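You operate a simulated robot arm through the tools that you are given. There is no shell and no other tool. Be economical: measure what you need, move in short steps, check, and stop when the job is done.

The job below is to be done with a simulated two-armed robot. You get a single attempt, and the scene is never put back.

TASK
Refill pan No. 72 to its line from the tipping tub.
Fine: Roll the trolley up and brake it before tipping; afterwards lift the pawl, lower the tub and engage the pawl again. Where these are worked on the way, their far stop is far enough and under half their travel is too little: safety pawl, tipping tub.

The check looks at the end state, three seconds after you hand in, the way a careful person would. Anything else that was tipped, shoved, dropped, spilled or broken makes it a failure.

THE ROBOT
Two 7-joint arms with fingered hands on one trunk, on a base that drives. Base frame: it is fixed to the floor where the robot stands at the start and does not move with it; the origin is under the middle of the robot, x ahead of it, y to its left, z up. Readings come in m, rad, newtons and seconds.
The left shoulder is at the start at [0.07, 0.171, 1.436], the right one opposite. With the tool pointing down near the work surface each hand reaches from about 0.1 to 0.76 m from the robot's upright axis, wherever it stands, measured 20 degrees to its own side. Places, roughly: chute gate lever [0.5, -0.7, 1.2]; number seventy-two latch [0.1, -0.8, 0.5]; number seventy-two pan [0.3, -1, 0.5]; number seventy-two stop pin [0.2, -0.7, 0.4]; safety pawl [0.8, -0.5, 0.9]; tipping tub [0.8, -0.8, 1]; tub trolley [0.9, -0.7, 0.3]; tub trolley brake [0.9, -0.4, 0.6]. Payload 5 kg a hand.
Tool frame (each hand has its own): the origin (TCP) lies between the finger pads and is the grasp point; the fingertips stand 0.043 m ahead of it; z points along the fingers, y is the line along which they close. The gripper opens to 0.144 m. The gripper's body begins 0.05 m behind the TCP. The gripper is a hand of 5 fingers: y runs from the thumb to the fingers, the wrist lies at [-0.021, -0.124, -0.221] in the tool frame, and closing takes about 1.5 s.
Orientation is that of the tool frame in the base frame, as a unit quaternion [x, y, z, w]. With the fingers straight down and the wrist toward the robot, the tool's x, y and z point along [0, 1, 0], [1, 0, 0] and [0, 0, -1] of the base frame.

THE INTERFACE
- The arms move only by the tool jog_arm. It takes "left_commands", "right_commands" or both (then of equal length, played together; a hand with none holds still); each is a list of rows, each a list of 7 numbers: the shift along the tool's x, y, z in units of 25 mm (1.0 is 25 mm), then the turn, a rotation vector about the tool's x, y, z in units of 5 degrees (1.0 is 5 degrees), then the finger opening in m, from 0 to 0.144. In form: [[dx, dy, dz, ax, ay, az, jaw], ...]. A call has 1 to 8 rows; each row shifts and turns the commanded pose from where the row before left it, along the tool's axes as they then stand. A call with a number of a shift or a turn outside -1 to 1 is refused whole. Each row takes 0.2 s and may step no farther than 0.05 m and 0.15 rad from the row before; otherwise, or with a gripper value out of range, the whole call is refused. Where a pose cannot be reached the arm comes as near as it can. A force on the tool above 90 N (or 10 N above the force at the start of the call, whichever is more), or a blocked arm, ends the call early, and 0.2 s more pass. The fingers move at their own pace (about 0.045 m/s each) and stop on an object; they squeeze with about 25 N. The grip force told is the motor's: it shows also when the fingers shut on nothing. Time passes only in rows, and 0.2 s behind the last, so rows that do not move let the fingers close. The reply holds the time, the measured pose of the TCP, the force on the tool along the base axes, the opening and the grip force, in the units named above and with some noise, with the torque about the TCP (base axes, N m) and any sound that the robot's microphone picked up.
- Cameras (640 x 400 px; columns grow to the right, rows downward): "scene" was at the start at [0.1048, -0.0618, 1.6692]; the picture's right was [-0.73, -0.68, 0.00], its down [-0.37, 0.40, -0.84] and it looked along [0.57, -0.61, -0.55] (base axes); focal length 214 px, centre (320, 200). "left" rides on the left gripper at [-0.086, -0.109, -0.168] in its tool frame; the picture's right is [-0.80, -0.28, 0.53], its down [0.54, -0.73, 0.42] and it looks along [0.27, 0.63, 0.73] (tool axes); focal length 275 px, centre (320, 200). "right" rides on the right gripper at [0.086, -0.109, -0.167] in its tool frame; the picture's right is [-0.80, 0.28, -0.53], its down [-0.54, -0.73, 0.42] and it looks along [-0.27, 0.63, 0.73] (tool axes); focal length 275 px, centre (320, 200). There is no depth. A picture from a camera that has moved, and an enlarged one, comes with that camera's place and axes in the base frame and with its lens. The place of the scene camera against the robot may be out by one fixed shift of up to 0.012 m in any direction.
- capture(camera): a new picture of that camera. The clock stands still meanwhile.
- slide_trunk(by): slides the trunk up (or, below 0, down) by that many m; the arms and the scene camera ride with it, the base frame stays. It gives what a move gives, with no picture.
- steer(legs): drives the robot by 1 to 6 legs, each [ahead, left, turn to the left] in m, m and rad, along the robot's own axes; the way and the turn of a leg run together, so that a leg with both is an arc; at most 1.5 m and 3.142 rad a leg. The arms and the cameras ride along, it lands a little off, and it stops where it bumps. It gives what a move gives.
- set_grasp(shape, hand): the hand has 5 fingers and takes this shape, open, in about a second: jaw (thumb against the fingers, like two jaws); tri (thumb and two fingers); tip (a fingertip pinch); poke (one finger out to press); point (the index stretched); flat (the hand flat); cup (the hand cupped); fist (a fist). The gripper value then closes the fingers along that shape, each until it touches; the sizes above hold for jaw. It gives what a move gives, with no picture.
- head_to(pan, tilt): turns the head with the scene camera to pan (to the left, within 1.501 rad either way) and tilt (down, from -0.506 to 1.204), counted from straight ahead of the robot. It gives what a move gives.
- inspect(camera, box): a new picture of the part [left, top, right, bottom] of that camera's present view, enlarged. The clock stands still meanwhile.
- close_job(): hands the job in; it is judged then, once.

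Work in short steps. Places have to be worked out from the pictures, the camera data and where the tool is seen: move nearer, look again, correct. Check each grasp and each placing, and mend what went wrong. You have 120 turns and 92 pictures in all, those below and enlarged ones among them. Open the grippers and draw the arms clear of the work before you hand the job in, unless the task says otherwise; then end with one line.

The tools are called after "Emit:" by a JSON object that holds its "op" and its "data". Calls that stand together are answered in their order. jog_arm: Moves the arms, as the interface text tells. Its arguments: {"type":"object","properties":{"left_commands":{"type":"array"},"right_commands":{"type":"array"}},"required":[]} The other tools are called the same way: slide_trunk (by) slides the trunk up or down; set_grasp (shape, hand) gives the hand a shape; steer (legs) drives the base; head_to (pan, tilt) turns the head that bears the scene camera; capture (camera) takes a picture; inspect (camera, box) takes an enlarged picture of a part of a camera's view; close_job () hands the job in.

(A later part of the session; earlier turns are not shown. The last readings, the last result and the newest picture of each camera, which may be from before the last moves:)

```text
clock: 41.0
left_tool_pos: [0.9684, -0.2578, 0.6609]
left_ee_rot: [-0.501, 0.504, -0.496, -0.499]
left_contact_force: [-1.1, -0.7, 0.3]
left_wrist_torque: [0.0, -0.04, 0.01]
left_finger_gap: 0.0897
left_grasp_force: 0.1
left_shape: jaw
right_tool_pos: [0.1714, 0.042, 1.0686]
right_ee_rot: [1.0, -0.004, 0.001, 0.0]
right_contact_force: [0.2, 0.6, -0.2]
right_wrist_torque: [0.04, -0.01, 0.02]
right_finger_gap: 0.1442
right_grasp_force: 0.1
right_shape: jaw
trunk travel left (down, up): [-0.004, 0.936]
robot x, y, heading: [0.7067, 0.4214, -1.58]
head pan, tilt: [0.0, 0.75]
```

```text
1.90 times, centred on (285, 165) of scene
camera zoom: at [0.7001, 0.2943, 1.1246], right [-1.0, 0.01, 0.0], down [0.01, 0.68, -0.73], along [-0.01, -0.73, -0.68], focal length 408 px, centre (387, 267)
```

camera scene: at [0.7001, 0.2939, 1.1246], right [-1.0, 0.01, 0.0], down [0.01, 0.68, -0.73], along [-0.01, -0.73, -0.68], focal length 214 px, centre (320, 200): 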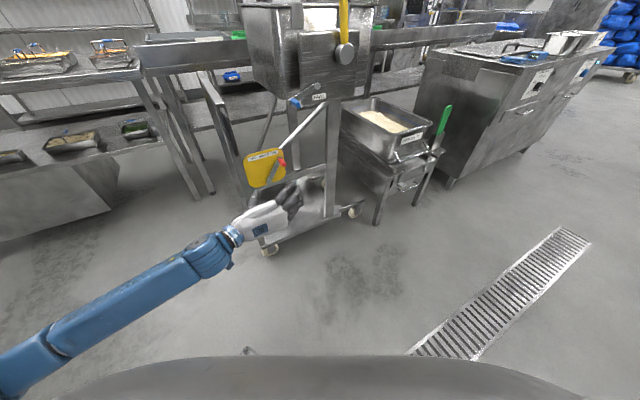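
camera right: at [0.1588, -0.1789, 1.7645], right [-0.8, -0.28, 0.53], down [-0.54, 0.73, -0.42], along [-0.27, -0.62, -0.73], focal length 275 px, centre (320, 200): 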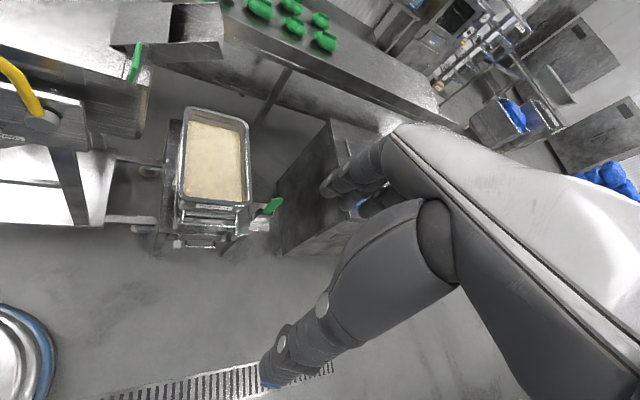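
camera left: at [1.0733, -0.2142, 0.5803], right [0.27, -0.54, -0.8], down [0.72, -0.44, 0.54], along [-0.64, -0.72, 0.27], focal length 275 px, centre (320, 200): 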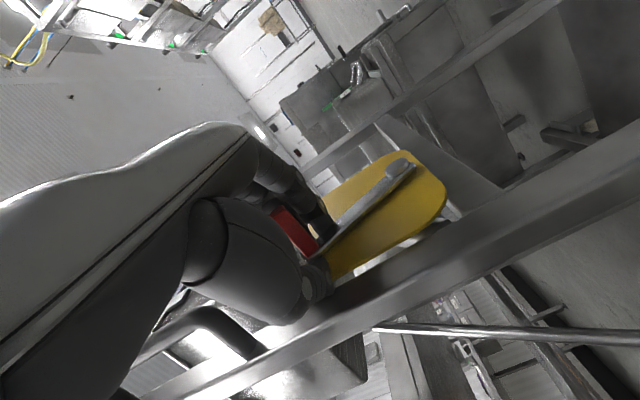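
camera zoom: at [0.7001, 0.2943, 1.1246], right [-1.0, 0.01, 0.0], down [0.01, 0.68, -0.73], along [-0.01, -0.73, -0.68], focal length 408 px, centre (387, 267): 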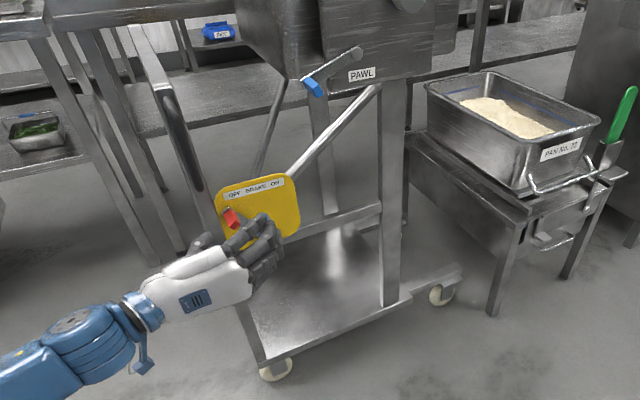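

The brake is OFF. Next I find the black push handle: I raise the hand in front of it and look.

Emit:
{"op": "jog_arm", "data": {"left_commands": [[1, -0.5, 0, 0, 0, 0, 0.09], [1, -0.5, 0, 0, 0, 0, 0.09], [1, -0.5, 0, 0, 0, 0, 0.09], [1, -0.5, 0, 0, 0, 0, 0.09], [1, 0, 0, 0, 0, 0, 0.09], [0, 0, 0, 0, 0, 0, 0.09]]}}

Emit:
{"op": "capture", "data": {"camera": "left"}}

Emit:
{"op": "inspect", "data": {"camera": "scene", "box": [170, 60, 290, 180]}}

```text
clock: 42.4
left_tool_pos: [1.0191, -0.2595, 0.7866]
left_ee_rot: [-0.5, 0.504, -0.495, -0.501]
left_contact_force: [0.1, 0.2, -0.8]
left_wrist_torque: [-0.04, 0.0, 0.0]
left_finger_gap: 0.0896
left_grasp_force: 0.0
left_shape: jaw
right_tool_pos: [0.1716, 0.0414, 1.0683]
right_ee_rot: [1.0, -0.005, 0.001, -0.001]
right_contact_force: [-0.6, 0.4, -0.4]
right_wrist_torque: [-0.02, 0.05, -0.02]
right_finger_gap: 0.1439
right_grasp_force: 0.1
right_shape: jaw
trunk travel left (down, up): [-0.004, 0.936]
robot x, y, heading: [0.7074, 0.4249, -1.578]
head pan, tilt: [0.0, 0.75]
```

```text
60 pictures are left
camera left: at [1.1287, -0.092, 0.7025], right [0.28, -0.53, -0.8], down [0.72, -0.43, 0.54], along [-0.63, -0.73, 0.26], focal length 275 px, centre (320, 200)
```

left: 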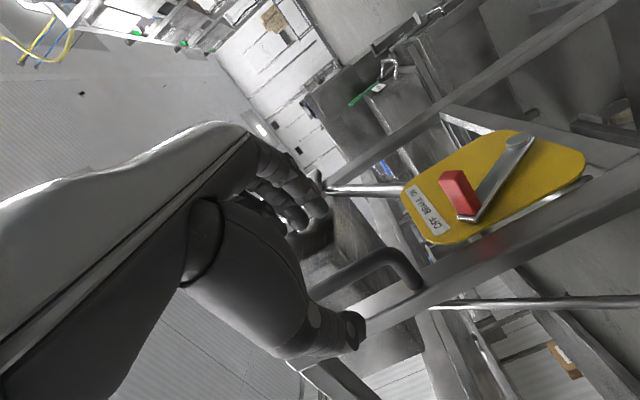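

```text
3.33 times, centred on (230, 120) of scene
camera zoom: at [0.7004, 0.2938, 1.1245], right [-1.0, 0.01, 0.0], down [0.01, 0.68, -0.73], along [-0.01, -0.73, -0.68], focal length 715 px, centre (620, 467)
```

zoom: 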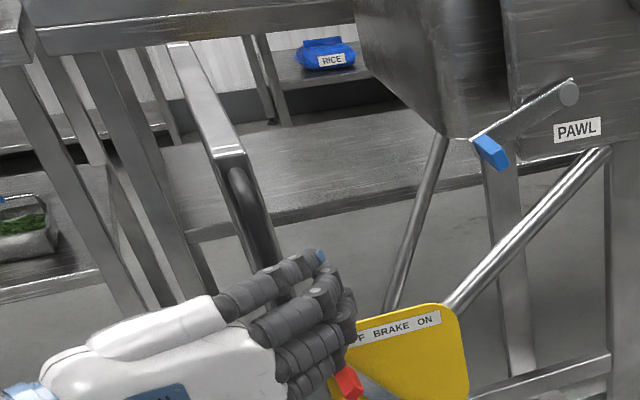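

The handle bar stands vertical near (1.02,-0.37), z about 0.76–0.88. I open wide, advance around it and close gently.

Emit:
{"op": "jog_arm", "data": {"left_commands": [[0.5, 0, 0, 0, 0, 0, 0.13], [0.5, 0, 0, 0, 0, 0, 0.13], [0, 0, 1, 0, 0, 0, 0.13], [0, 0, 1, 0, 0, 0, 0.13], [0, 0, 1, 0, 0, 0, 0.13], [0, 0, 1, 0, 0, 0, 0.13], [0, 0, 0, 0, 0, 0, 0.13]]}}

Emit:
{"op": "capture", "data": {"camera": "left"}}

Emit:
{"op": "inspect", "data": {"camera": "scene", "box": [170, 60, 290, 180]}}

```text
clock: 44.0
left_tool_pos: [1.0162, -0.3588, 0.8093]
left_ee_rot: [-0.501, 0.504, -0.496, -0.5]
left_contact_force: [-0.5, 0.4, -0.1]
left_wrist_torque: [0.02, -0.02, 0.02]
left_finger_gap: 0.1299
left_grasp_force: 0.1
left_shape: jaw
right_tool_pos: [0.1724, 0.0411, 1.069]
right_ee_rot: [1.0, -0.004, 0.001, 0.0]
right_contact_force: [0.2, -0.1, 0.3]
right_wrist_torque: [-0.01, 0.01, 0.02]
right_finger_gap: 0.1439
right_grasp_force: 0.0
right_shape: jaw
trunk travel left (down, up): [-0.004, 0.936]
robot x, y, heading: [0.706, 0.4218, -1.576]
head pan, tilt: [0.0, 0.75]
```

```text
58 pictures are left
camera left: at [1.1282, -0.1922, 0.7249], right [0.28, -0.53, -0.8], down [0.72, -0.43, 0.54], along [-0.63, -0.73, 0.26], focal length 275 px, centre (320, 200)
```

left: 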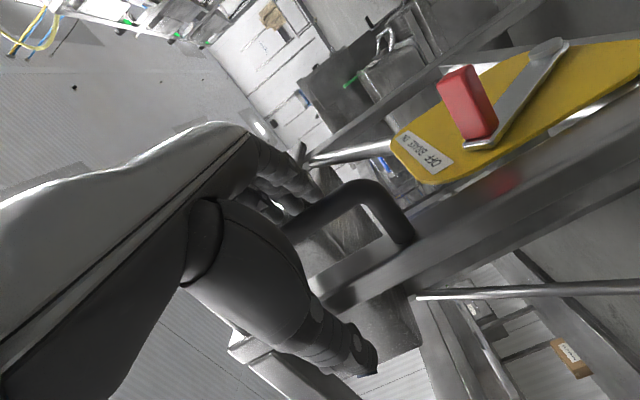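

```text
3.33 times, centred on (230, 120) of scene
camera zoom: at [0.7002, 0.2942, 1.1246], right [-1.0, 0.01, 0.0], down [0.01, 0.68, -0.73], along [-0.01, -0.73, -0.68], focal length 715 px, centre (620, 467)
```

zoom: 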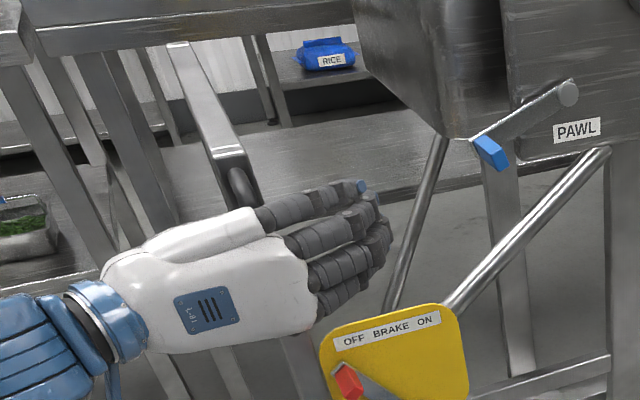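

Two views place the bar at (1.012,-0.352), right at the TCP. I close the hand on it.

Emit:
{"op": "jog_arm", "data": {"left_commands": [[0, 0, 0, 0, 0, 0, 0.0], [0, 0, 0, 0, 0, 0, 0.0], [0, 0, 0, 0, 0, 0, 0.0], [0, 0, 0, 0, 0, 0, 0.0], [0, 0, 0, 0, 0, 0, 0.0], [0, 0, 0, 0, 0, 0, 0.0], [0, 0, 0, 0, 0, 0, 0.0], [0, 0, 0, 0, 0, 0, 0.0]]}}

Emit:
{"op": "jog_arm", "data": {"left_commands": [[0, 0.5, 0, 0, 0, 0, 0.0], [0, 0.5, 0, 0, 0, 0, 0.0], [0, 0.5, 0, 0, 0, 0, 0.0], [0, 0.5, 0, 0, 0, 0, 0.0], [0, 0, 0, 0, 0, 0, 0.0]]}}

Emit:
{"op": "capture", "data": {"camera": "scene"}}

```text
clock: 45.8
left_tool_pos: [1.0208, -0.36, 0.809]
left_ee_rot: [-0.501, 0.503, -0.498, -0.498]
left_contact_force: [13.5, -2.0, 0.2]
left_wrist_torque: [-0.02, -0.02, 0.05]
left_finger_gap: 0.034
left_grasp_force: 15.3
left_shape: jaw
right_tool_pos: [0.1719, 0.04, 1.0692]
right_ee_rot: [1.0, -0.005, 0.0, -0.001]
right_contact_force: [-0.8, 0.0, -0.1]
right_wrist_torque: [-0.03, 0.0, 0.03]
right_finger_gap: 0.1437
right_grasp_force: 0.1
right_shape: jaw
trunk travel left (down, up): [-0.004, 0.936]
robot x, y, heading: [0.708, 0.4226, -1.579]
head pan, tilt: [0.0, 0.75]
```

```text
clock: 47.0
left_tool_pos: [0.958, -0.3601, 0.8068]
left_ee_rot: [-0.497, 0.507, -0.492, -0.503]
left_contact_force: [-8.5, -25.5, 1.2]
left_wrist_torque: [0.12, -0.14, 0.63]
left_finger_gap: 0.0308
left_grasp_force: 24.8
left_shape: jaw
right_tool_pos: [0.1679, 0.0395, 1.0673]
right_ee_rot: [1.0, -0.007, 0.002, -0.001]
right_contact_force: [-0.7, -0.4, 0.9]
right_wrist_torque: [0.0, -0.02, 0.02]
right_finger_gap: 0.1437
right_grasp_force: 0.0
right_shape: jaw
trunk travel left (down, up): [-0.004, 0.936]
robot x, y, heading: [0.7062, 0.4225, -1.588]
head pan, tilt: [0.0, 0.75]
```

```text
56 pictures are left
camera scene: at [0.6974, 0.2916, 1.1243], right [-1.0, 0.01, 0.0], down [0.01, 0.68, -0.73], along [-0.01, -0.73, -0.68], focal length 214 px, centre (320, 200)
```

scene: 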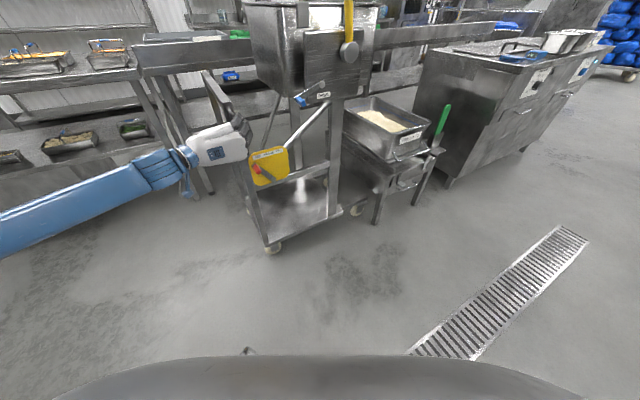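

The trolley rolls with the hand. I keep pulling toward -x in steps, watching the force for the stop.

Emit:
{"op": "jog_arm", "data": {"left_commands": [[0, 0.6, 0, 0, 0, 0, 0.0], [0, 0.6, 0, 0, 0, 0, 0.0], [0, 0.6, 0, 0, 0, 0, 0.0], [0, 0.6, 0, 0, 0, 0, 0.0], [0, 0.6, 0, 0, 0, 0, 0.0], [0, 0.6, 0, 0, 0, 0, 0.0], [0, 0.6, 0, 0, 0, 0, 0.0], [0, 0, 0, 0, 0, 0, 0.0]]}}

Emit:
{"op": "capture", "data": {"camera": "scene"}}

```text
clock: 48.8
left_tool_pos: [0.8647, -0.361, 0.8088]
left_ee_rot: [-0.502, 0.503, -0.496, -0.499]
left_contact_force: [28.4, -21.6, 0.9]
left_wrist_torque: [0.34, -0.04, -0.48]
left_finger_gap: 0.0419
left_grasp_force: 24.9
left_shape: jaw
right_tool_pos: [0.1744, 0.0387, 1.0695]
right_ee_rot: [1.0, -0.004, 0.0, 0.0]
right_contact_force: [-0.9, 1.1, 0.5]
right_wrist_torque: [0.02, -0.02, 0.01]
right_finger_gap: 0.1435
right_grasp_force: 0.0
right_shape: jaw
trunk travel left (down, up): [-0.004, 0.936]
robot x, y, heading: [0.7064, 0.422, -1.58]
head pan, tilt: [0.0, 0.75]
```

```text
55 pictures are left
camera scene: at [0.7025, 0.292, 1.1243], right [-1.0, 0.01, 0.0], down [0.0, 0.68, -0.73], along [-0.01, -0.73, -0.68], focal length 214 px, centre (320, 200)
```

scene: 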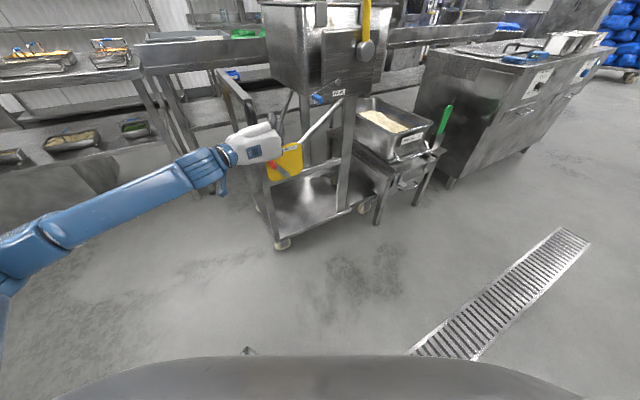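

The trolley is nearing the stand. I pull further until the stop is felt.

Emit:
{"op": "jog_arm", "data": {"left_commands": [[0, 0.6, 0, 0, 0, 0, 0.0], [0, 0.6, 0, 0, 0, 0, 0.0], [0, 0.6, 0, 0, 0, 0, 0.0], [0, 0.6, 0, 0, 0, 0, 0.0], [0, 0.6, 0, 0, 0, 0, 0.0], [0, 0.6, 0, 0, 0, 0, 0.0], [0, 0, 0, 0, 0, 0, 0.0], [0, 0, 0, 0, 0, 0, 0.0]]}}

Emit:
{"op": "inspect", "data": {"camera": "scene", "box": [220, 60, 460, 260]}}

```text
clock: 50.5
left_tool_pos: [0.7708, -0.357, 0.8122]
left_ee_rot: [-0.5, 0.505, -0.495, -0.5]
left_contact_force: [0.4, 0.5, -0.2]
left_wrist_torque: [-0.01, 0.0, -0.03]
left_finger_gap: 0.0212
left_grasp_force: 25.2
left_shape: jaw
right_tool_pos: [0.1711, 0.0404, 1.0693]
right_ee_rot: [1.0, -0.004, 0.001, 0.0]
right_contact_force: [1.0, 0.2, -0.5]
right_wrist_torque: [-0.01, -0.02, -0.01]
right_finger_gap: 0.1437
right_grasp_force: 0.0
right_shape: jaw
trunk travel left (down, up): [-0.004, 0.936]
robot x, y, heading: [0.7062, 0.4265, -1.582]
head pan, tilt: [0.0, 0.75]
```

```text
2.00 times, centred on (340, 160) of scene
camera zoom: at [0.7001, 0.2938, 1.1245], right [-1.0, 0.01, 0.0], down [0.01, 0.68, -0.73], along [-0.01, -0.73, -0.68], focal length 429 px, centre (280, 280)
```

zoom: 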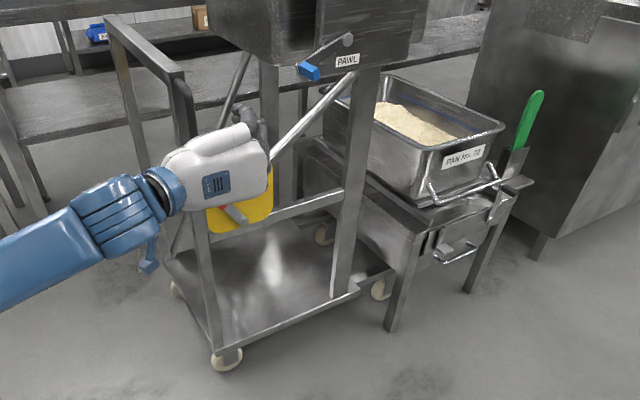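

The hand slipped off the handle, now near x=0.84, and the stand hasn't moved. I retreat, re-grasp the handle and test whether the trolley is at its stop.

Emit:
{"op": "jog_arm", "data": {"left_commands": [[0, 0, -1, 0, 0, 0, 0.0], [0, 0, -1, 0, 0, 0, 0.03], [0, 0, -1, 0, 0, 0, 0.06], [0, 0, -1, 0, 0, 0, 0.13], [0, -1, 0, 0, 0, 0, 0.13], [0, -1, 0, 0, 0, 0, 0.13], [0, -0.6, 0, 0, 0, 0, 0.13], [0, 0, 0, 0, 0, 0, 0.13]]}}

Emit:
{"op": "capture", "data": {"camera": "left"}}

Emit:
{"op": "inspect", "data": {"camera": "scene", "box": [220, 60, 460, 260]}}

```text
clock: 52.4
left_tool_pos: [0.8372, -0.2558, 0.8125]
left_ee_rot: [-0.499, 0.504, -0.496, -0.5]
left_contact_force: [-0.7, -0.7, -0.1]
left_wrist_torque: [-0.01, 0.0, 0.0]
left_finger_gap: 0.13
left_grasp_force: 0.0
left_shape: jaw
right_tool_pos: [0.1711, 0.0402, 1.0683]
right_ee_rot: [1.0, -0.004, 0.001, 0.001]
right_contact_force: [0.7, 0.3, -0.4]
right_wrist_torque: [-0.01, -0.02, -0.03]
right_finger_gap: 0.1436
right_grasp_force: 0.0
right_shape: jaw
trunk travel left (down, up): [-0.004, 0.936]
robot x, y, heading: [0.7053, 0.4232, -1.574]
head pan, tilt: [0.0, 0.75]
```

```text
53 pictures are left
camera left: at [0.9472, -0.0892, 0.7281], right [0.28, -0.53, -0.8], down [0.72, -0.43, 0.54], along [-0.63, -0.73, 0.26], focal length 275 px, centre (320, 200)
```

left: 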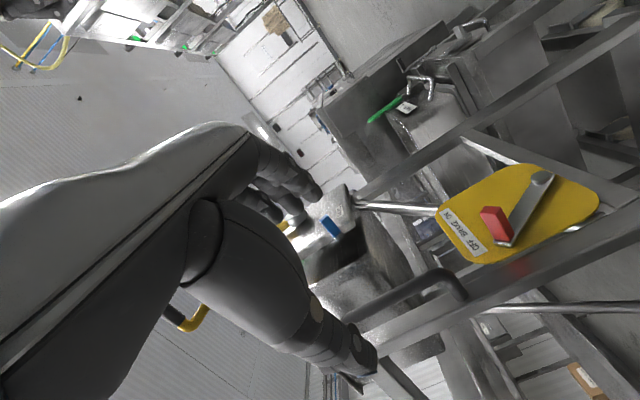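

```text
2.00 times, centred on (340, 160) of scene
camera zoom: at [0.7, 0.2939, 1.1245], right [-1.0, 0.01, 0.0], down [0.01, 0.68, -0.73], along [-0.01, -0.73, -0.68], focal length 429 px, centre (280, 280)
```

zoom: 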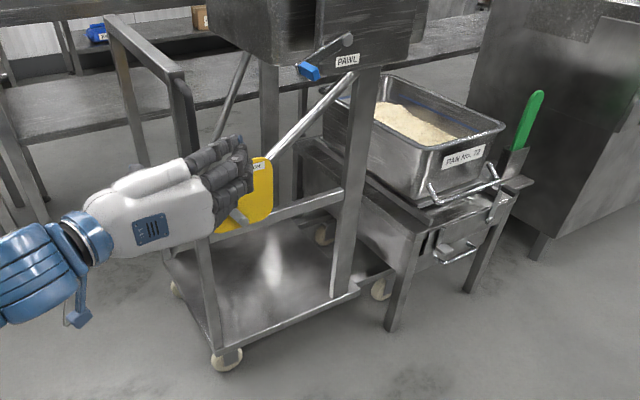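

The bar is now near x=0.865. I re-grasp it there and pull again to test the stop.

Emit:
{"op": "jog_arm", "data": {"left_commands": [[0, -0.6, 0, 0, 0, 0, 0.13], [0, -0.5, 1, 0, 0, 0, 0.13], [0, 0, 1, 0, 0, 0, 0.13], [0, 0, 1, 0, 0, 0, 0.13], [0, 0, 1, 0, 0, 0, 0.13], [0, 0, 0.2, 0, 0, 0, 0.13], [0, 0, 0, 0, 0, 0, 0.06], [0, 0, 0, 0, 0, 0, 0.0]]}}

Emit:
{"op": "jog_arm", "data": {"left_commands": [[0, 0, 0, 0, 0, 0, 0.0], [0, 0, 0, 0, 0, 0, 0.0], [0, 0, 0, 0, 0, 0, 0.0], [0, 0, 0, 0, 0, 0, 0.0], [0, 0, 0, 0, 0, 0, 0.0], [0, 0, 0, 0, 0, 0, 0.0]]}}

Emit:
{"op": "jog_arm", "data": {"left_commands": [[0, 0.4, 0, 0, 0, 0, 0.0], [0, 0.4, 0, 0, 0, 0, 0.0], [0, 0.4, 0, 0, 0, 0, 0.0], [0, 0, 0, 0, 0, 0, 0.0]]}}

Emit:
{"op": "inspect", "data": {"camera": "scene", "box": [220, 60, 460, 260]}}

```text
clock: 54.1
left_tool_pos: [0.8658, -0.3645, 0.8095]
left_ee_rot: [-0.5, 0.504, -0.496, -0.5]
left_contact_force: [-1.1, 0.6, -0.6]
left_wrist_torque: [0.0, 0.0, -0.03]
left_finger_gap: 0.0792
left_grasp_force: 0.1
left_shape: jaw
right_tool_pos: [0.1726, 0.0401, 1.0691]
right_ee_rot: [1.0, -0.005, 0.001, 0.0]
right_contact_force: [0.4, 0.6, 0.1]
right_wrist_torque: [0.0, -0.02, 0.02]
right_finger_gap: 0.144
right_grasp_force: 0.0
right_shape: jaw
trunk travel left (down, up): [-0.004, 0.936]
robot x, y, heading: [0.7047, 0.4223, -1.582]
head pan, tilt: [0.0, 0.75]
```

```text
clock: 55.5
left_tool_pos: [0.8657, -0.3653, 0.811]
left_ee_rot: [-0.5, 0.505, -0.495, -0.5]
left_contact_force: [0.4, 0.7, 0.4]
left_wrist_torque: [-0.05, -0.02, -0.01]
left_finger_gap: 0.0
left_grasp_force: 25.2
left_shape: jaw
right_tool_pos: [0.172, 0.0394, 1.0678]
right_ee_rot: [1.0, -0.003, 0.001, 0.0]
right_contact_force: [0.3, -0.8, -0.9]
right_wrist_torque: [0.0, 0.02, 0.02]
right_finger_gap: 0.1435
right_grasp_force: 0.0
right_shape: jaw
trunk travel left (down, up): [-0.004, 0.936]
robot x, y, heading: [0.7096, 0.4241, -1.583]
head pan, tilt: [0.0, 0.75]
```

```text
clock: 56.5
left_tool_pos: [0.8342, -0.3631, 0.8111]
left_ee_rot: [-0.5, 0.503, -0.496, -0.501]
left_contact_force: [0.3, 0.8, -0.6]
left_wrist_torque: [-0.01, -0.01, 0.01]
left_finger_gap: 0.0004
left_grasp_force: 25.0
left_shape: jaw
right_tool_pos: [0.1725, 0.0407, 1.0696]
right_ee_rot: [1.0, -0.004, 0.001, 0.0]
right_contact_force: [0.3, 1.1, -0.4]
right_wrist_torque: [-0.02, 0.01, 0.01]
right_finger_gap: 0.1438
right_grasp_force: 0.0
right_shape: jaw
trunk travel left (down, up): [-0.004, 0.936]
robot x, y, heading: [0.7065, 0.4282, -1.579]
head pan, tilt: [0.0, 0.75]
```

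```text
2.00 times, centred on (340, 160) of scene
camera zoom: at [0.7003, 0.2939, 1.1245], right [-1.0, 0.01, 0.0], down [0.01, 0.68, -0.73], along [-0.01, -0.73, -0.68], focal length 429 px, centre (280, 280)
```

zoom: 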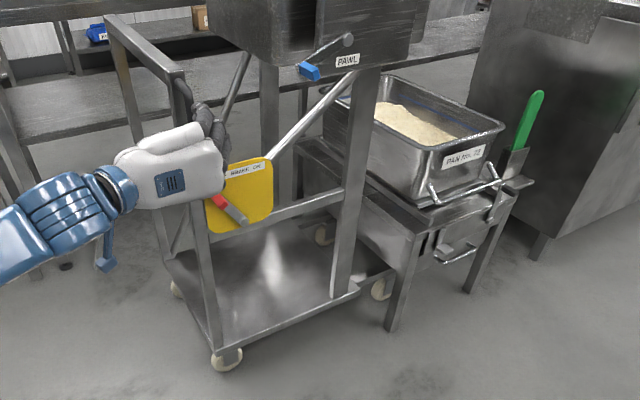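

The fingers closed on nothing. I look from the hand camera to see where the bar is.

Emit:
{"op": "capture", "data": {"camera": "left"}}

```text
50 pictures are left
camera left: at [0.9445, -0.1957, 0.7259], right [0.28, -0.53, -0.8], down [0.72, -0.43, 0.54], along [-0.63, -0.73, 0.26], focal length 275 px, centre (320, 200)
```

left: 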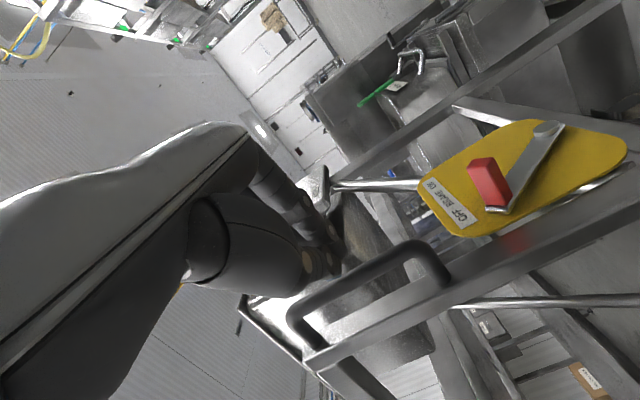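

Comparing views, the trolley moved by about (-0.166,-0.077): its axis lies about 26° off x, so my pull was oblique. I retreat, turn the robot square to the trolley (heading ≈ -1.12) and shift to the right.

Emit:
{"op": "jog_arm", "data": {"left_commands": [[0, 0, -1, 0, 0, 0, 0.0], [0, 0, -1, 0, 0, 0, 0.03], [0, 0, -1, 0, 0, 0, 0.06], [0, 0, -1, 0, 0, 0, 0.1], [0, 0, -1, 0, 0, 0, 0.13], [0, 0, -1, 0, 0, 0, 0.13]]}}

Emit:
{"op": "steer", "data": {"legs": [[0, 0, 0.46], [0, -0.42, 0]]}}

Emit:
{"op": "capture", "data": {"camera": "scene"}}

Emit:
{"op": "capture", "data": {"camera": "left"}}

```text
clock: 58.0
left_tool_pos: [0.8358, -0.2101, 0.8117]
left_ee_rot: [-0.5, 0.504, -0.495, -0.5]
left_contact_force: [-0.7, 0.4, -0.5]
left_wrist_torque: [0.0, -0.02, -0.02]
left_finger_gap: 0.0801
left_grasp_force: 0.0
left_shape: jaw
right_tool_pos: [0.1721, 0.0405, 1.0696]
right_ee_rot: [1.0, -0.003, 0.001, 0.0]
right_contact_force: [-0.3, 0.5, 1.3]
right_wrist_torque: [-0.01, 0.0, 0.01]
right_finger_gap: 0.1437
right_grasp_force: 0.1
right_shape: jaw
trunk travel left (down, up): [-0.004, 0.936]
robot x, y, heading: [0.7075, 0.4226, -1.581]
head pan, tilt: [0.0, 0.75]
```

```text
clock: 61.9
left_tool_pos: [0.7253, -0.2701, 0.8117]
left_ee_rot: [0.602, -0.377, 0.596, 0.373]
left_contact_force: [-0.3, 0.8, -0.6]
left_wrist_torque: [0.03, -0.01, 0.09]
left_finger_gap: 0.1297
left_grasp_force: 0.1
left_shape: jaw
right_tool_pos: [0.0184, -0.3386, 1.068]
right_ee_rot: [0.975, 0.223, 0.001, 0.0]
right_contact_force: [0.0, 1.0, 0.2]
right_wrist_torque: [0.07, -0.04, -0.01]
right_finger_gap: 0.1437
right_grasp_force: 0.0
right_shape: jaw
trunk travel left (down, up): [-0.004, 0.936]
robot x, y, heading: [0.3311, 0.2402, -1.122]
head pan, tilt: [0.0, 0.75]
```

```text
49 pictures are left
camera scene: at [0.3808, 0.1251, 1.1245], right [-0.9, -0.44, 0.0], down [-0.3, 0.61, -0.73], along [0.32, -0.66, -0.68], focal length 214 px, centre (320, 200)
```

scene: 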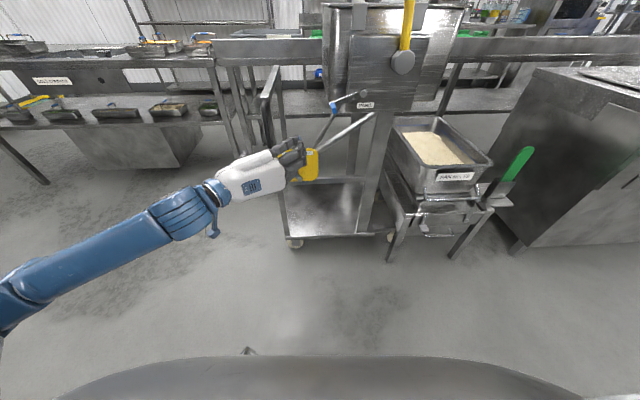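

```text
48 pictures are left
camera left: at [0.7502, -0.0719, 0.7275], right [0.49, -0.35, -0.8], down [0.84, -0.07, 0.54], along [-0.24, -0.93, 0.26], focal length 275 px, centre (320, 200)
```

left: 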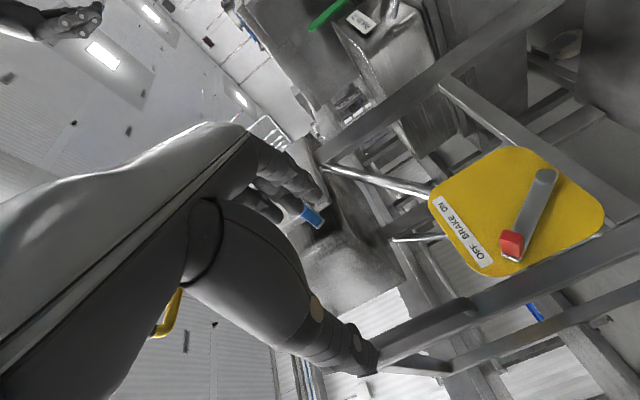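

Now squared up. In robot terms the handle is at forward ≈0.826, left ≈0.18; the TCP is at 0.631, 0.134. I move over and advance on it.

Emit:
{"op": "jog_arm", "data": {"left_commands": [[0, -0.9, 0, 0, 0, 0, 0.13], [0, -0.9, 1, 0, 0, 0, 0.13], [0, 0, 1, 0, 0, 0, 0.13], [0, 0, 1, 0, 0, 0, 0.13], [0, 0, 1, 0, 0, 0, 0.13], [0, 0, 1, 0, 0, 0, 0.13], [0, 0, 1, 0, 0, 0, 0.13], [0, 0, 1, 0, 0, 0, 0.13]]}}

Emit:
{"op": "capture", "data": {"camera": "left"}}

```text
clock: 63.6
left_tool_pos: [0.8405, -0.4095, 0.8113]
left_ee_rot: [0.602, -0.377, 0.596, 0.374]
left_contact_force: [0.2, -0.4, 0.0]
left_wrist_torque: [-0.03, -0.01, -0.01]
left_finger_gap: 0.1298
left_grasp_force: 0.1
left_shape: jaw
right_tool_pos: [0.0182, -0.3393, 1.0672]
right_ee_rot: [0.975, 0.223, 0.0, 0.0]
right_contact_force: [-0.2, 0.4, 0.4]
right_wrist_torque: [0.01, -0.04, -0.02]
right_finger_gap: 0.1436
right_grasp_force: 0.1
right_shape: jaw
trunk travel left (down, up): [-0.004, 0.936]
robot x, y, heading: [0.3306, 0.243, -1.121]
head pan, tilt: [0.0, 0.75]
```

```text
47 pictures are left
camera left: at [0.8663, -0.2106, 0.726], right [0.48, -0.35, -0.8], down [0.84, -0.07, 0.54], along [-0.24, -0.93, 0.26], focal length 275 px, centre (320, 200)
```

left: 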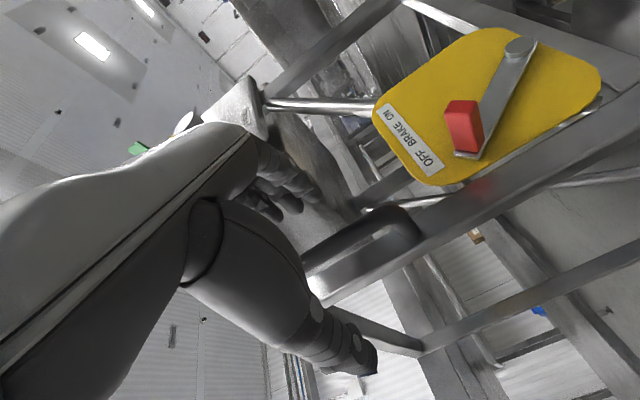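

The bar lies between thumb and fingers within about 1.5 cm of the TCP. I close and pull along the trolley axis (the robot's right).

Emit:
{"op": "jog_arm", "data": {"left_commands": [[0, -0.4, 0.4, 0, 0, 0, 0.0], [0, 0, 0, 0, 0, 0, 0.0], [0, 0, 0, 0, 0, 0, 0.0], [0, 0, 0, 0, 0, 0, 0.0], [0, 0, 0, 0, 0, 0, 0.0], [0, 0, 0, 0, 0, 0, 0.0], [0, 0, 0, 0, 0, 0, 0.0], [0, 0, 0, 0, 0, 0, 0.0]]}}

Emit:
{"op": "jog_arm", "data": {"left_commands": [[0, 0.4, 0, 0, 0, 0, 0.0], [0, 0.4, 0, 0, 0, 0, 0.0], [0, 0.4, 0, 0, 0, 0, 0.0], [0, 0.4, 0, 0, 0, 0, 0.0], [0, 0, 0, 0, 0, 0, 0.0]]}}

```text
clock: 65.5
left_tool_pos: [0.854, -0.4142, 0.8115]
left_ee_rot: [0.601, -0.377, 0.597, 0.374]
left_contact_force: [-2.9, -3.6, 1.2]
left_wrist_torque: [0.11, -0.11, -0.03]
left_finger_gap: 0.0
left_grasp_force: 14.9
left_shape: jaw
right_tool_pos: [0.0201, -0.3392, 1.0685]
right_ee_rot: [0.975, 0.223, 0.001, -0.001]
right_contact_force: [0.7, -0.3, 0.0]
right_wrist_torque: [0.01, 0.0, -0.02]
right_finger_gap: 0.1437
right_grasp_force: 0.0
right_shape: jaw
trunk travel left (down, up): [-0.004, 0.936]
robot x, y, heading: [0.3286, 0.2387, -1.121]
head pan, tilt: [0.0, 0.75]
```

```text
clock: 66.7
left_tool_pos: [0.8251, -0.428, 0.8103]
left_ee_rot: [0.603, -0.375, 0.597, 0.372]
left_contact_force: [39.5, 32.1, -2.4]
left_wrist_torque: [0.03, -0.04, 0.37]
left_finger_gap: 0.0001
left_grasp_force: 24.9
left_shape: jaw
right_tool_pos: [0.0236, -0.337, 1.0702]
right_ee_rot: [0.975, 0.224, 0.0, 0.001]
right_contact_force: [-0.3, -0.8, -0.2]
right_wrist_torque: [-0.02, 0.01, 0.01]
right_finger_gap: 0.1435
right_grasp_force: 0.2
right_shape: jaw
trunk travel left (down, up): [-0.004, 0.936]
robot x, y, heading: [0.3302, 0.2424, -1.115]
head pan, tilt: [0.0, 0.75]
```

The reaction is about 50 N against the pull, so something is held. I check in the pictures whether the trolley moved.

Emit:
{"op": "capture", "data": {"camera": "left"}}

Emit:
{"op": "inspect", "data": {"camera": "scene", "box": [220, 30, 520, 280]}}

```text
46 pictures are left
camera left: at [0.8488, -0.229, 0.7255], right [0.49, -0.35, -0.8], down [0.84, -0.06, 0.54], along [-0.24, -0.94, 0.26], focal length 275 px, centre (320, 200)
```

left: 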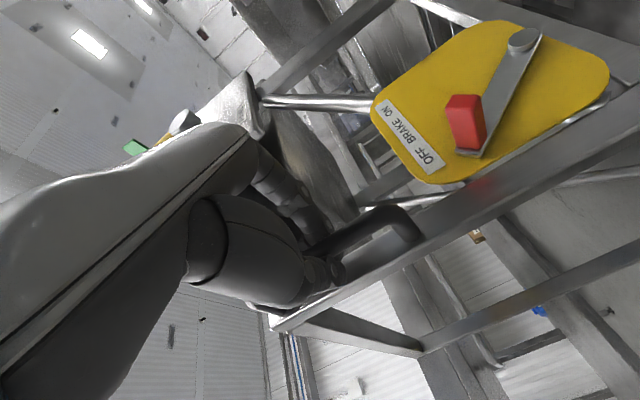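

```text
1.60 times, centred on (370, 155) of scene
camera zoom: at [0.385, 0.1282, 1.1246], right [-0.9, -0.44, 0.0], down [-0.3, 0.61, -0.73], along [0.32, -0.66, -0.68], focal length 343 px, centre (240, 272)
```

zoom: 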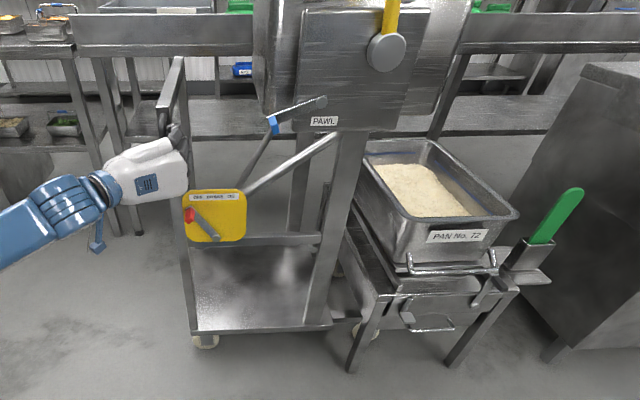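

The trolley moved about 2 cm more. I pull on in small steps and read the force.

Emit:
{"op": "jog_arm", "data": {"left_commands": [[0, 0.5, 0, 0, 0, 0, 0.0], [0, 0.5, 0, 0, 0, 0, 0.0], [0, 0.5, 0, 0, 0, 0, 0.0], [0, 0, 0, 0, 0, 0, 0.0]]}}

Emit:
{"op": "inspect", "data": {"camera": "scene", "box": [220, 30, 520, 280]}}

```text
clock: 67.3
left_tool_pos: [0.8219, -0.4315, 0.8088]
left_ee_rot: [0.608, -0.368, 0.605, 0.359]
left_contact_force: [40.8, 50.9, 0.9]
left_wrist_torque: [0.07, -0.08, 0.8]
left_finger_gap: 0.0002
left_grasp_force: 25.2
left_shape: jaw
right_tool_pos: [0.0312, -0.3385, 1.0705]
right_ee_rot: [0.973, 0.231, -0.001, 0.001]
right_contact_force: [-0.2, -0.6, 0.2]
right_wrist_torque: [0.05, -0.01, 0.01]
right_finger_gap: 0.1437
right_grasp_force: 0.0
right_shape: jaw
trunk travel left (down, up): [-0.004, 0.936]
robot x, y, heading: [0.3323, 0.2428, -1.109]
head pan, tilt: [0.0, 0.75]
stopped in row 3 (left hand): the force on the tool passed its limit at 93 N (the readings are from after the stop); the commanded pose is now the measured one
```

```text
1.60 times, centred on (370, 155) of scene
camera zoom: at [0.3872, 0.1311, 1.1248], right [-0.89, -0.45, 0.0], down [-0.31, 0.61, -0.73], along [0.33, -0.66, -0.68], focal length 343 px, centre (240, 272)
```

zoom: 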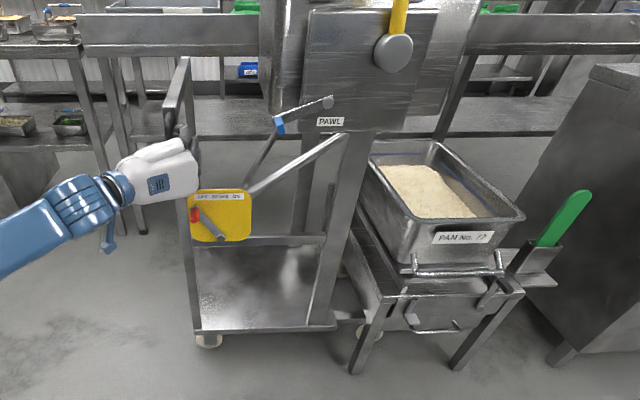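

At 93 N with nothing more moving, the trolley is at its stop. I relax, open the hand and draw back.

Emit:
{"op": "jog_arm", "data": {"left_commands": [[0, -0.6, 0, 0, 0, 0, 0.06], [0, 0, 0, 0, 0, 0, 0.13], [0, 0, 0, 0, 0, 0, 0.13], [0, 0, 0, 0, 0, 0, 0.13], [0, 0, -1, 0, 0, 0, 0.13], [0, 0, -1, 0, 0, 0, 0.13], [0, 0, -1, 0, 0, 0, 0.13], [0, 0, -1, 0, 0, 0, 0.13]]}}

Emit:
{"op": "jog_arm", "data": {"left_commands": [[-1, 0, 0, 0, 0, 0, 0.1], [-1, 0, 0, 0, 0, 0, 0.1], [-1, 0, 0, 0, 0, 0, 0.1], [-1, 0, 0, 0, 0, 0, 0.1], [-1, 0, 0, 0, 0, 0, 0.1], [-1, 0, 0, 0, 0, 0, 0.1], [0, 0, 0, 0, 0, 0, 0.1]]}}

Emit:
{"op": "capture", "data": {"camera": "left"}}

Emit:
{"op": "inspect", "data": {"camera": "scene", "box": [220, 30, 520, 280]}}

```text
clock: 69.2
left_tool_pos: [0.7733, -0.3399, 0.8101]
left_ee_rot: [0.605, -0.374, 0.6, 0.367]
left_contact_force: [-0.7, 0.5, -0.5]
left_wrist_torque: [0.01, 0.0, 0.01]
left_finger_gap: 0.1302
left_grasp_force: 0.1
left_shape: jaw
right_tool_pos: [0.0248, -0.3394, 1.068]
right_ee_rot: [0.974, 0.227, 0.001, 0.0]
right_contact_force: [0.1, 0.7, -0.1]
right_wrist_torque: [0.01, -0.02, -0.03]
right_finger_gap: 0.1438
right_grasp_force: 0.1
right_shape: jaw
trunk travel left (down, up): [-0.004, 0.936]
robot x, y, heading: [0.3298, 0.2434, -1.111]
head pan, tilt: [0.0, 0.75]
```

```text
clock: 70.8
left_tool_pos: [0.772, -0.3392, 0.6597]
left_ee_rot: [0.605, -0.374, 0.6, 0.366]
left_contact_force: [0.5, -0.7, 0.1]
left_wrist_torque: [0.0, 0.01, 0.03]
left_finger_gap: 0.1005
left_grasp_force: 0.0
left_shape: jaw
right_tool_pos: [0.0243, -0.3418, 1.0697]
right_ee_rot: [0.974, 0.227, 0.001, 0.0]
right_contact_force: [-0.1, 0.1, -0.3]
right_wrist_torque: [-0.01, 0.04, 0.01]
right_finger_gap: 0.1436
right_grasp_force: 0.0
right_shape: jaw
trunk travel left (down, up): [-0.004, 0.936]
robot x, y, heading: [0.3281, 0.243, -1.112]
head pan, tilt: [0.0, 0.75]
```

```text
43 pictures are left
camera left: at [0.793, -0.1404, 0.5764], right [0.49, -0.34, -0.8], down [0.84, -0.06, 0.54], along [-0.23, -0.94, 0.26], focal length 275 px, centre (320, 200)
```

left: 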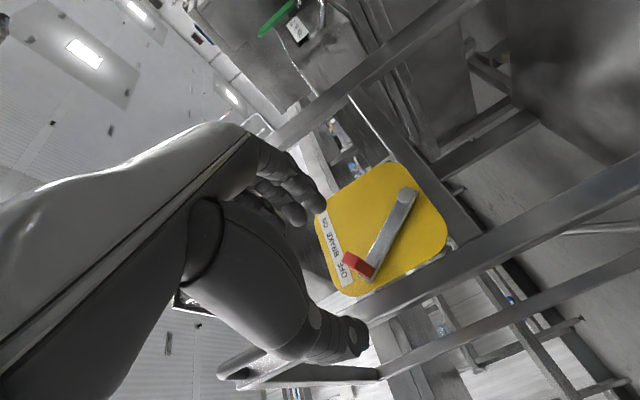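

```text
1.60 times, centred on (370, 155) of scene
camera zoom: at [0.3826, 0.1267, 1.1246], right [-0.9, -0.44, 0.0], down [-0.3, 0.61, -0.73], along [0.32, -0.66, -0.68], focal length 343 px, centre (240, 272)
```

zoom: 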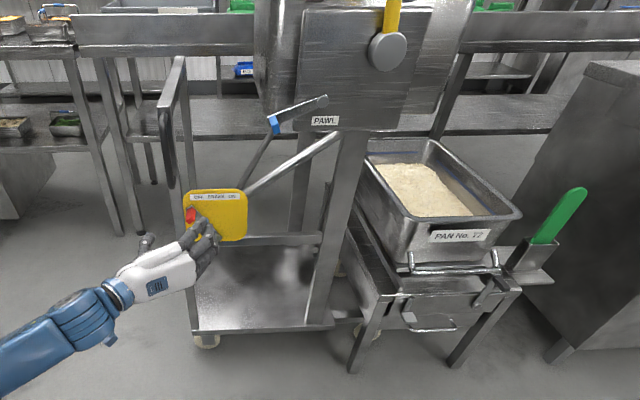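

The knob tip is at about (0.80,-0.456,0.66), 0.118 m ahead and 0.026 m right of the TCP. I straddle it and close to a cage.

Emit:
{"op": "jog_arm", "data": {"left_commands": [[0, 0.5, 0, 0, 0, 0, 0.1], [0, 0.5, 1, 0, 0, 0, 0.1], [0, 0, 1, 0, 0, 0, 0.1], [0, 0, 1, 0, 0, 0, 0.1], [0, 0, 1, 0, 0, 0, 0.1], [0, 0, 0, 0, 0, 0, 0.1]]}}

Emit:
{"op": "jog_arm", "data": {"left_commands": [[0, 0, 0, 0, 0, 0, 0.03], [0, 0, 0, 0, 0, 0, 0.03], [0, 0, 0, 0, 0, 0, 0.03], [0, 0, 0, 0, 0, 0, 0.03], [0, 0, 0, 0, 0, 0, 0.03], [0, 0, 0, 0, 0, 0, 0.03]]}}

Emit:
{"op": "capture", "data": {"camera": "left"}}

```text
clock: 72.2
left_tool_pos: [0.7968, -0.4406, 0.6585]
left_ee_rot: [0.604, -0.375, 0.6, 0.367]
left_contact_force: [0.0, 0.2, 0.2]
left_wrist_torque: [0.03, -0.05, 0.02]
left_finger_gap: 0.1003
left_grasp_force: 0.0
left_shape: jaw
right_tool_pos: [0.0235, -0.34, 1.068]
right_ee_rot: [0.974, 0.226, 0.0, 0.0]
right_contact_force: [0.2, -1.0, 0.3]
right_wrist_torque: [-0.04, 0.02, -0.02]
right_finger_gap: 0.1439
right_grasp_force: 0.0
right_shape: jaw
trunk travel left (down, up): [-0.004, 0.936]
robot x, y, heading: [0.3299, 0.2416, -1.114]
head pan, tilt: [0.0, 0.75]
```

```text
clock: 73.5
left_tool_pos: [0.7964, -0.4416, 0.6582]
left_ee_rot: [0.604, -0.374, 0.6, 0.368]
left_contact_force: [0.0, 0.0, -0.1]
left_wrist_torque: [-0.03, 0.02, -0.03]
left_finger_gap: 0.0304
left_grasp_force: 0.0
left_shape: jaw
right_tool_pos: [0.0228, -0.3398, 1.0683]
right_ee_rot: [0.974, 0.227, 0.001, 0.0]
right_contact_force: [-0.6, -0.7, 0.0]
right_wrist_torque: [0.0, 0.03, 0.0]
right_finger_gap: 0.1435
right_grasp_force: 0.1
right_shape: jaw
trunk travel left (down, up): [-0.004, 0.936]
robot x, y, heading: [0.3315, 0.2409, -1.115]
head pan, tilt: [0.0, 0.75]
```

```text
41 pictures are left
camera left: at [0.8177, -0.242, 0.5759], right [0.49, -0.34, -0.8], down [0.84, -0.06, 0.54], along [-0.23, -0.94, 0.26], focal length 275 px, centre (320, 200)
```

left: 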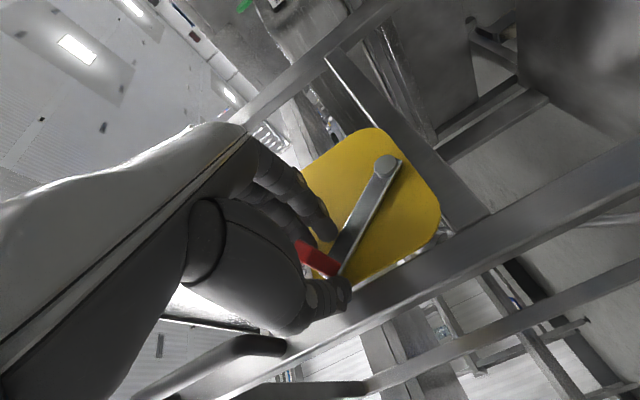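

The knob is caged. I carry it over the arc to ON.

Emit:
{"op": "jog_arm", "data": {"left_commands": [[0.3, 0.6, 0.1, 0, 0, 0, 0.03], [0.3, 0.6, 0.1, 0, 0, 0, 0.03], [0.1, 0.65, 0, 0, 0, 0, 0.03], [0.1, 0.65, 0, 0, 0, 0, 0.03], [-0.1, 0.65, 0, 0, 0, 0, 0.03], [-0.1, 0.65, 0, 0, 0, 0, 0.03], [-0.3, 0.6, 0, 0, 0, 0, 0.03], [-0.3, 0.6, 0, 0, 0, 0, 0.03]]}}

Emit:
{"op": "jog_arm", "data": {"left_commands": [[-0.3, 0.5, 0, 0, 0, 0, 0.03], [-0.2, 0.4, 0, 0, 0, 0, 0.03], [0, 0, 0, 0, 0, 0, 0.03]]}}

Emit:
{"op": "capture", "data": {"camera": "left"}}

```text
clock: 75.3
left_tool_pos: [0.687, -0.5006, 0.6589]
left_ee_rot: [0.605, -0.372, 0.601, 0.367]
left_contact_force: [1.9, 2.9, 1.6]
left_wrist_torque: [-0.01, -0.07, 0.15]
left_finger_gap: 0.0304
left_grasp_force: 0.1
left_shape: jaw
right_tool_pos: [0.0236, -0.3406, 1.0687]
right_ee_rot: [0.974, 0.226, 0.001, 0.0]
right_contact_force: [-0.1, 1.0, -0.1]
right_wrist_torque: [0.0, 0.01, -0.01]
right_finger_gap: 0.1438
right_grasp_force: 0.0
right_shape: jaw
trunk travel left (down, up): [-0.004, 0.936]
robot x, y, heading: [0.3288, 0.2415, -1.113]
head pan, tilt: [0.0, 0.75]
```

```text
clock: 76.2
left_tool_pos: [0.6673, -0.51, 0.6481]
left_ee_rot: [0.604, -0.373, 0.601, 0.366]
left_contact_force: [4.4, 28.8, 9.1]
left_wrist_torque: [-0.39, -0.45, 1.67]
left_finger_gap: 0.0358
left_grasp_force: 0.0
left_shape: jaw
right_tool_pos: [0.0234, -0.3383, 1.0701]
right_ee_rot: [0.974, 0.227, 0.0, 0.001]
right_contact_force: [-0.7, 0.2, 0.4]
right_wrist_torque: [-0.02, -0.02, -0.01]
right_finger_gap: 0.1438
right_grasp_force: 0.1
right_shape: jaw
trunk travel left (down, up): [-0.004, 0.936]
robot x, y, heading: [0.3312, 0.2404, -1.112]
head pan, tilt: [0.0, 0.75]
```

```text
40 pictures are left
camera left: at [0.6888, -0.3107, 0.5639], right [0.5, -0.34, -0.8], down [0.84, -0.05, 0.54], along [-0.23, -0.94, 0.26], focal length 275 px, centre (320, 200)
```

left: 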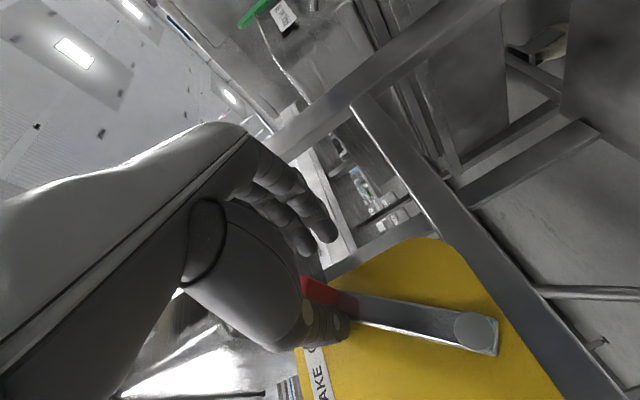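

The knob reached the ON stop with 30 N reaction. I open, draw the hand back and to the left, then check.

Emit:
{"op": "jog_arm", "data": {"left_commands": [[0.2, -0.4, 0, 0, 0, 0, 0.09], [0, 0, 0, 0, 0, 0, 0.09], [0, 0, 0, 0, 0, 0, 0.09], [0, 0, -1, 0, 0, 0, 0.09], [0, 0, -1, 0, 0, 0, 0.09], [0, 0, -1, 0, 0, 0, 0.09], [0, 0, -1, 0, 0, 0, 0.09], [0, 0, -1, 0, 0, 0, 0.09]]}}

Emit:
{"op": "jog_arm", "data": {"left_commands": [[0, -1, 0, 0, 0, 0, 0.1], [0, -1, 0, 0, 0, 0, 0.1], [0, -1, 0, 0, 0, 0, 0.1], [0, -1, 0, 0, 0, 0, 0.1], [0, -1, 0, 0, 0, 0, 0.1], [0, -1, 0, 0, 0, 0, 0.1], [0, -1, 0, 0, 0, 0, 0.1], [0, -1, 0, 0, 0, 0, 0.1]]}}

Emit:
{"op": "inspect", "data": {"camera": "scene", "box": [220, 30, 520, 280]}}

```text
clock: 78.0
left_tool_pos: [0.619, -0.3944, 0.6526]
left_ee_rot: [0.605, -0.374, 0.6, 0.366]
left_contact_force: [-0.1, -0.1, 0.1]
left_wrist_torque: [0.02, 0.03, 0.0]
left_finger_gap: 0.0895
left_grasp_force: 0.1
left_shape: jaw
right_tool_pos: [0.0235, -0.3395, 1.0685]
right_ee_rot: [0.974, 0.227, 0.001, 0.0]
right_contact_force: [0.3, 0.5, 0.4]
right_wrist_torque: [0.02, 0.01, 0.04]
right_finger_gap: 0.1437
right_grasp_force: 0.0
right_shape: jaw
trunk travel left (down, up): [-0.004, 0.936]
robot x, y, heading: [0.3308, 0.2412, -1.11]
head pan, tilt: [0.0, 0.75]
```

```text
clock: 79.8
left_tool_pos: [0.796, -0.3039, 0.6506]
left_ee_rot: [0.604, -0.374, 0.6, 0.367]
left_contact_force: [-0.2, -0.3, 0.0]
left_wrist_torque: [0.01, 0.02, 0.02]
left_finger_gap: 0.0997
left_grasp_force: 0.1
left_shape: jaw
right_tool_pos: [0.024, -0.34, 1.0682]
right_ee_rot: [0.974, 0.227, 0.001, -0.001]
right_contact_force: [0.5, -0.7, 0.3]
right_wrist_torque: [0.02, -0.02, 0.04]
right_finger_gap: 0.144
right_grasp_force: 0.0
right_shape: jaw
trunk travel left (down, up): [-0.004, 0.936]
robot x, y, heading: [0.3304, 0.2403, -1.116]
head pan, tilt: [0.0, 0.75]
```

```text
1.60 times, centred on (370, 155) of scene
camera zoom: at [0.3828, 0.1269, 1.1245], right [-0.9, -0.44, 0.0], down [-0.3, 0.61, -0.73], along [0.32, -0.66, -0.68], focal length 343 px, centre (240, 272)
```

zoom: 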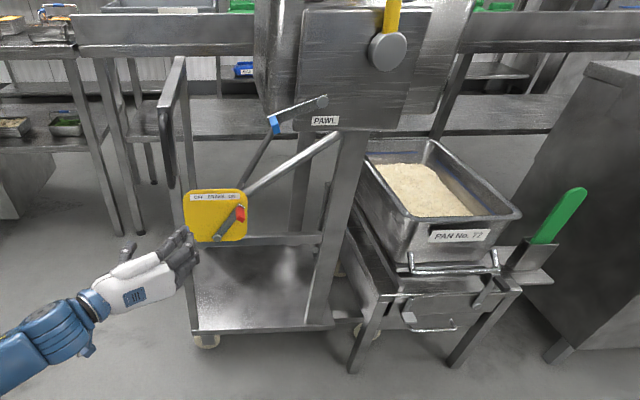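

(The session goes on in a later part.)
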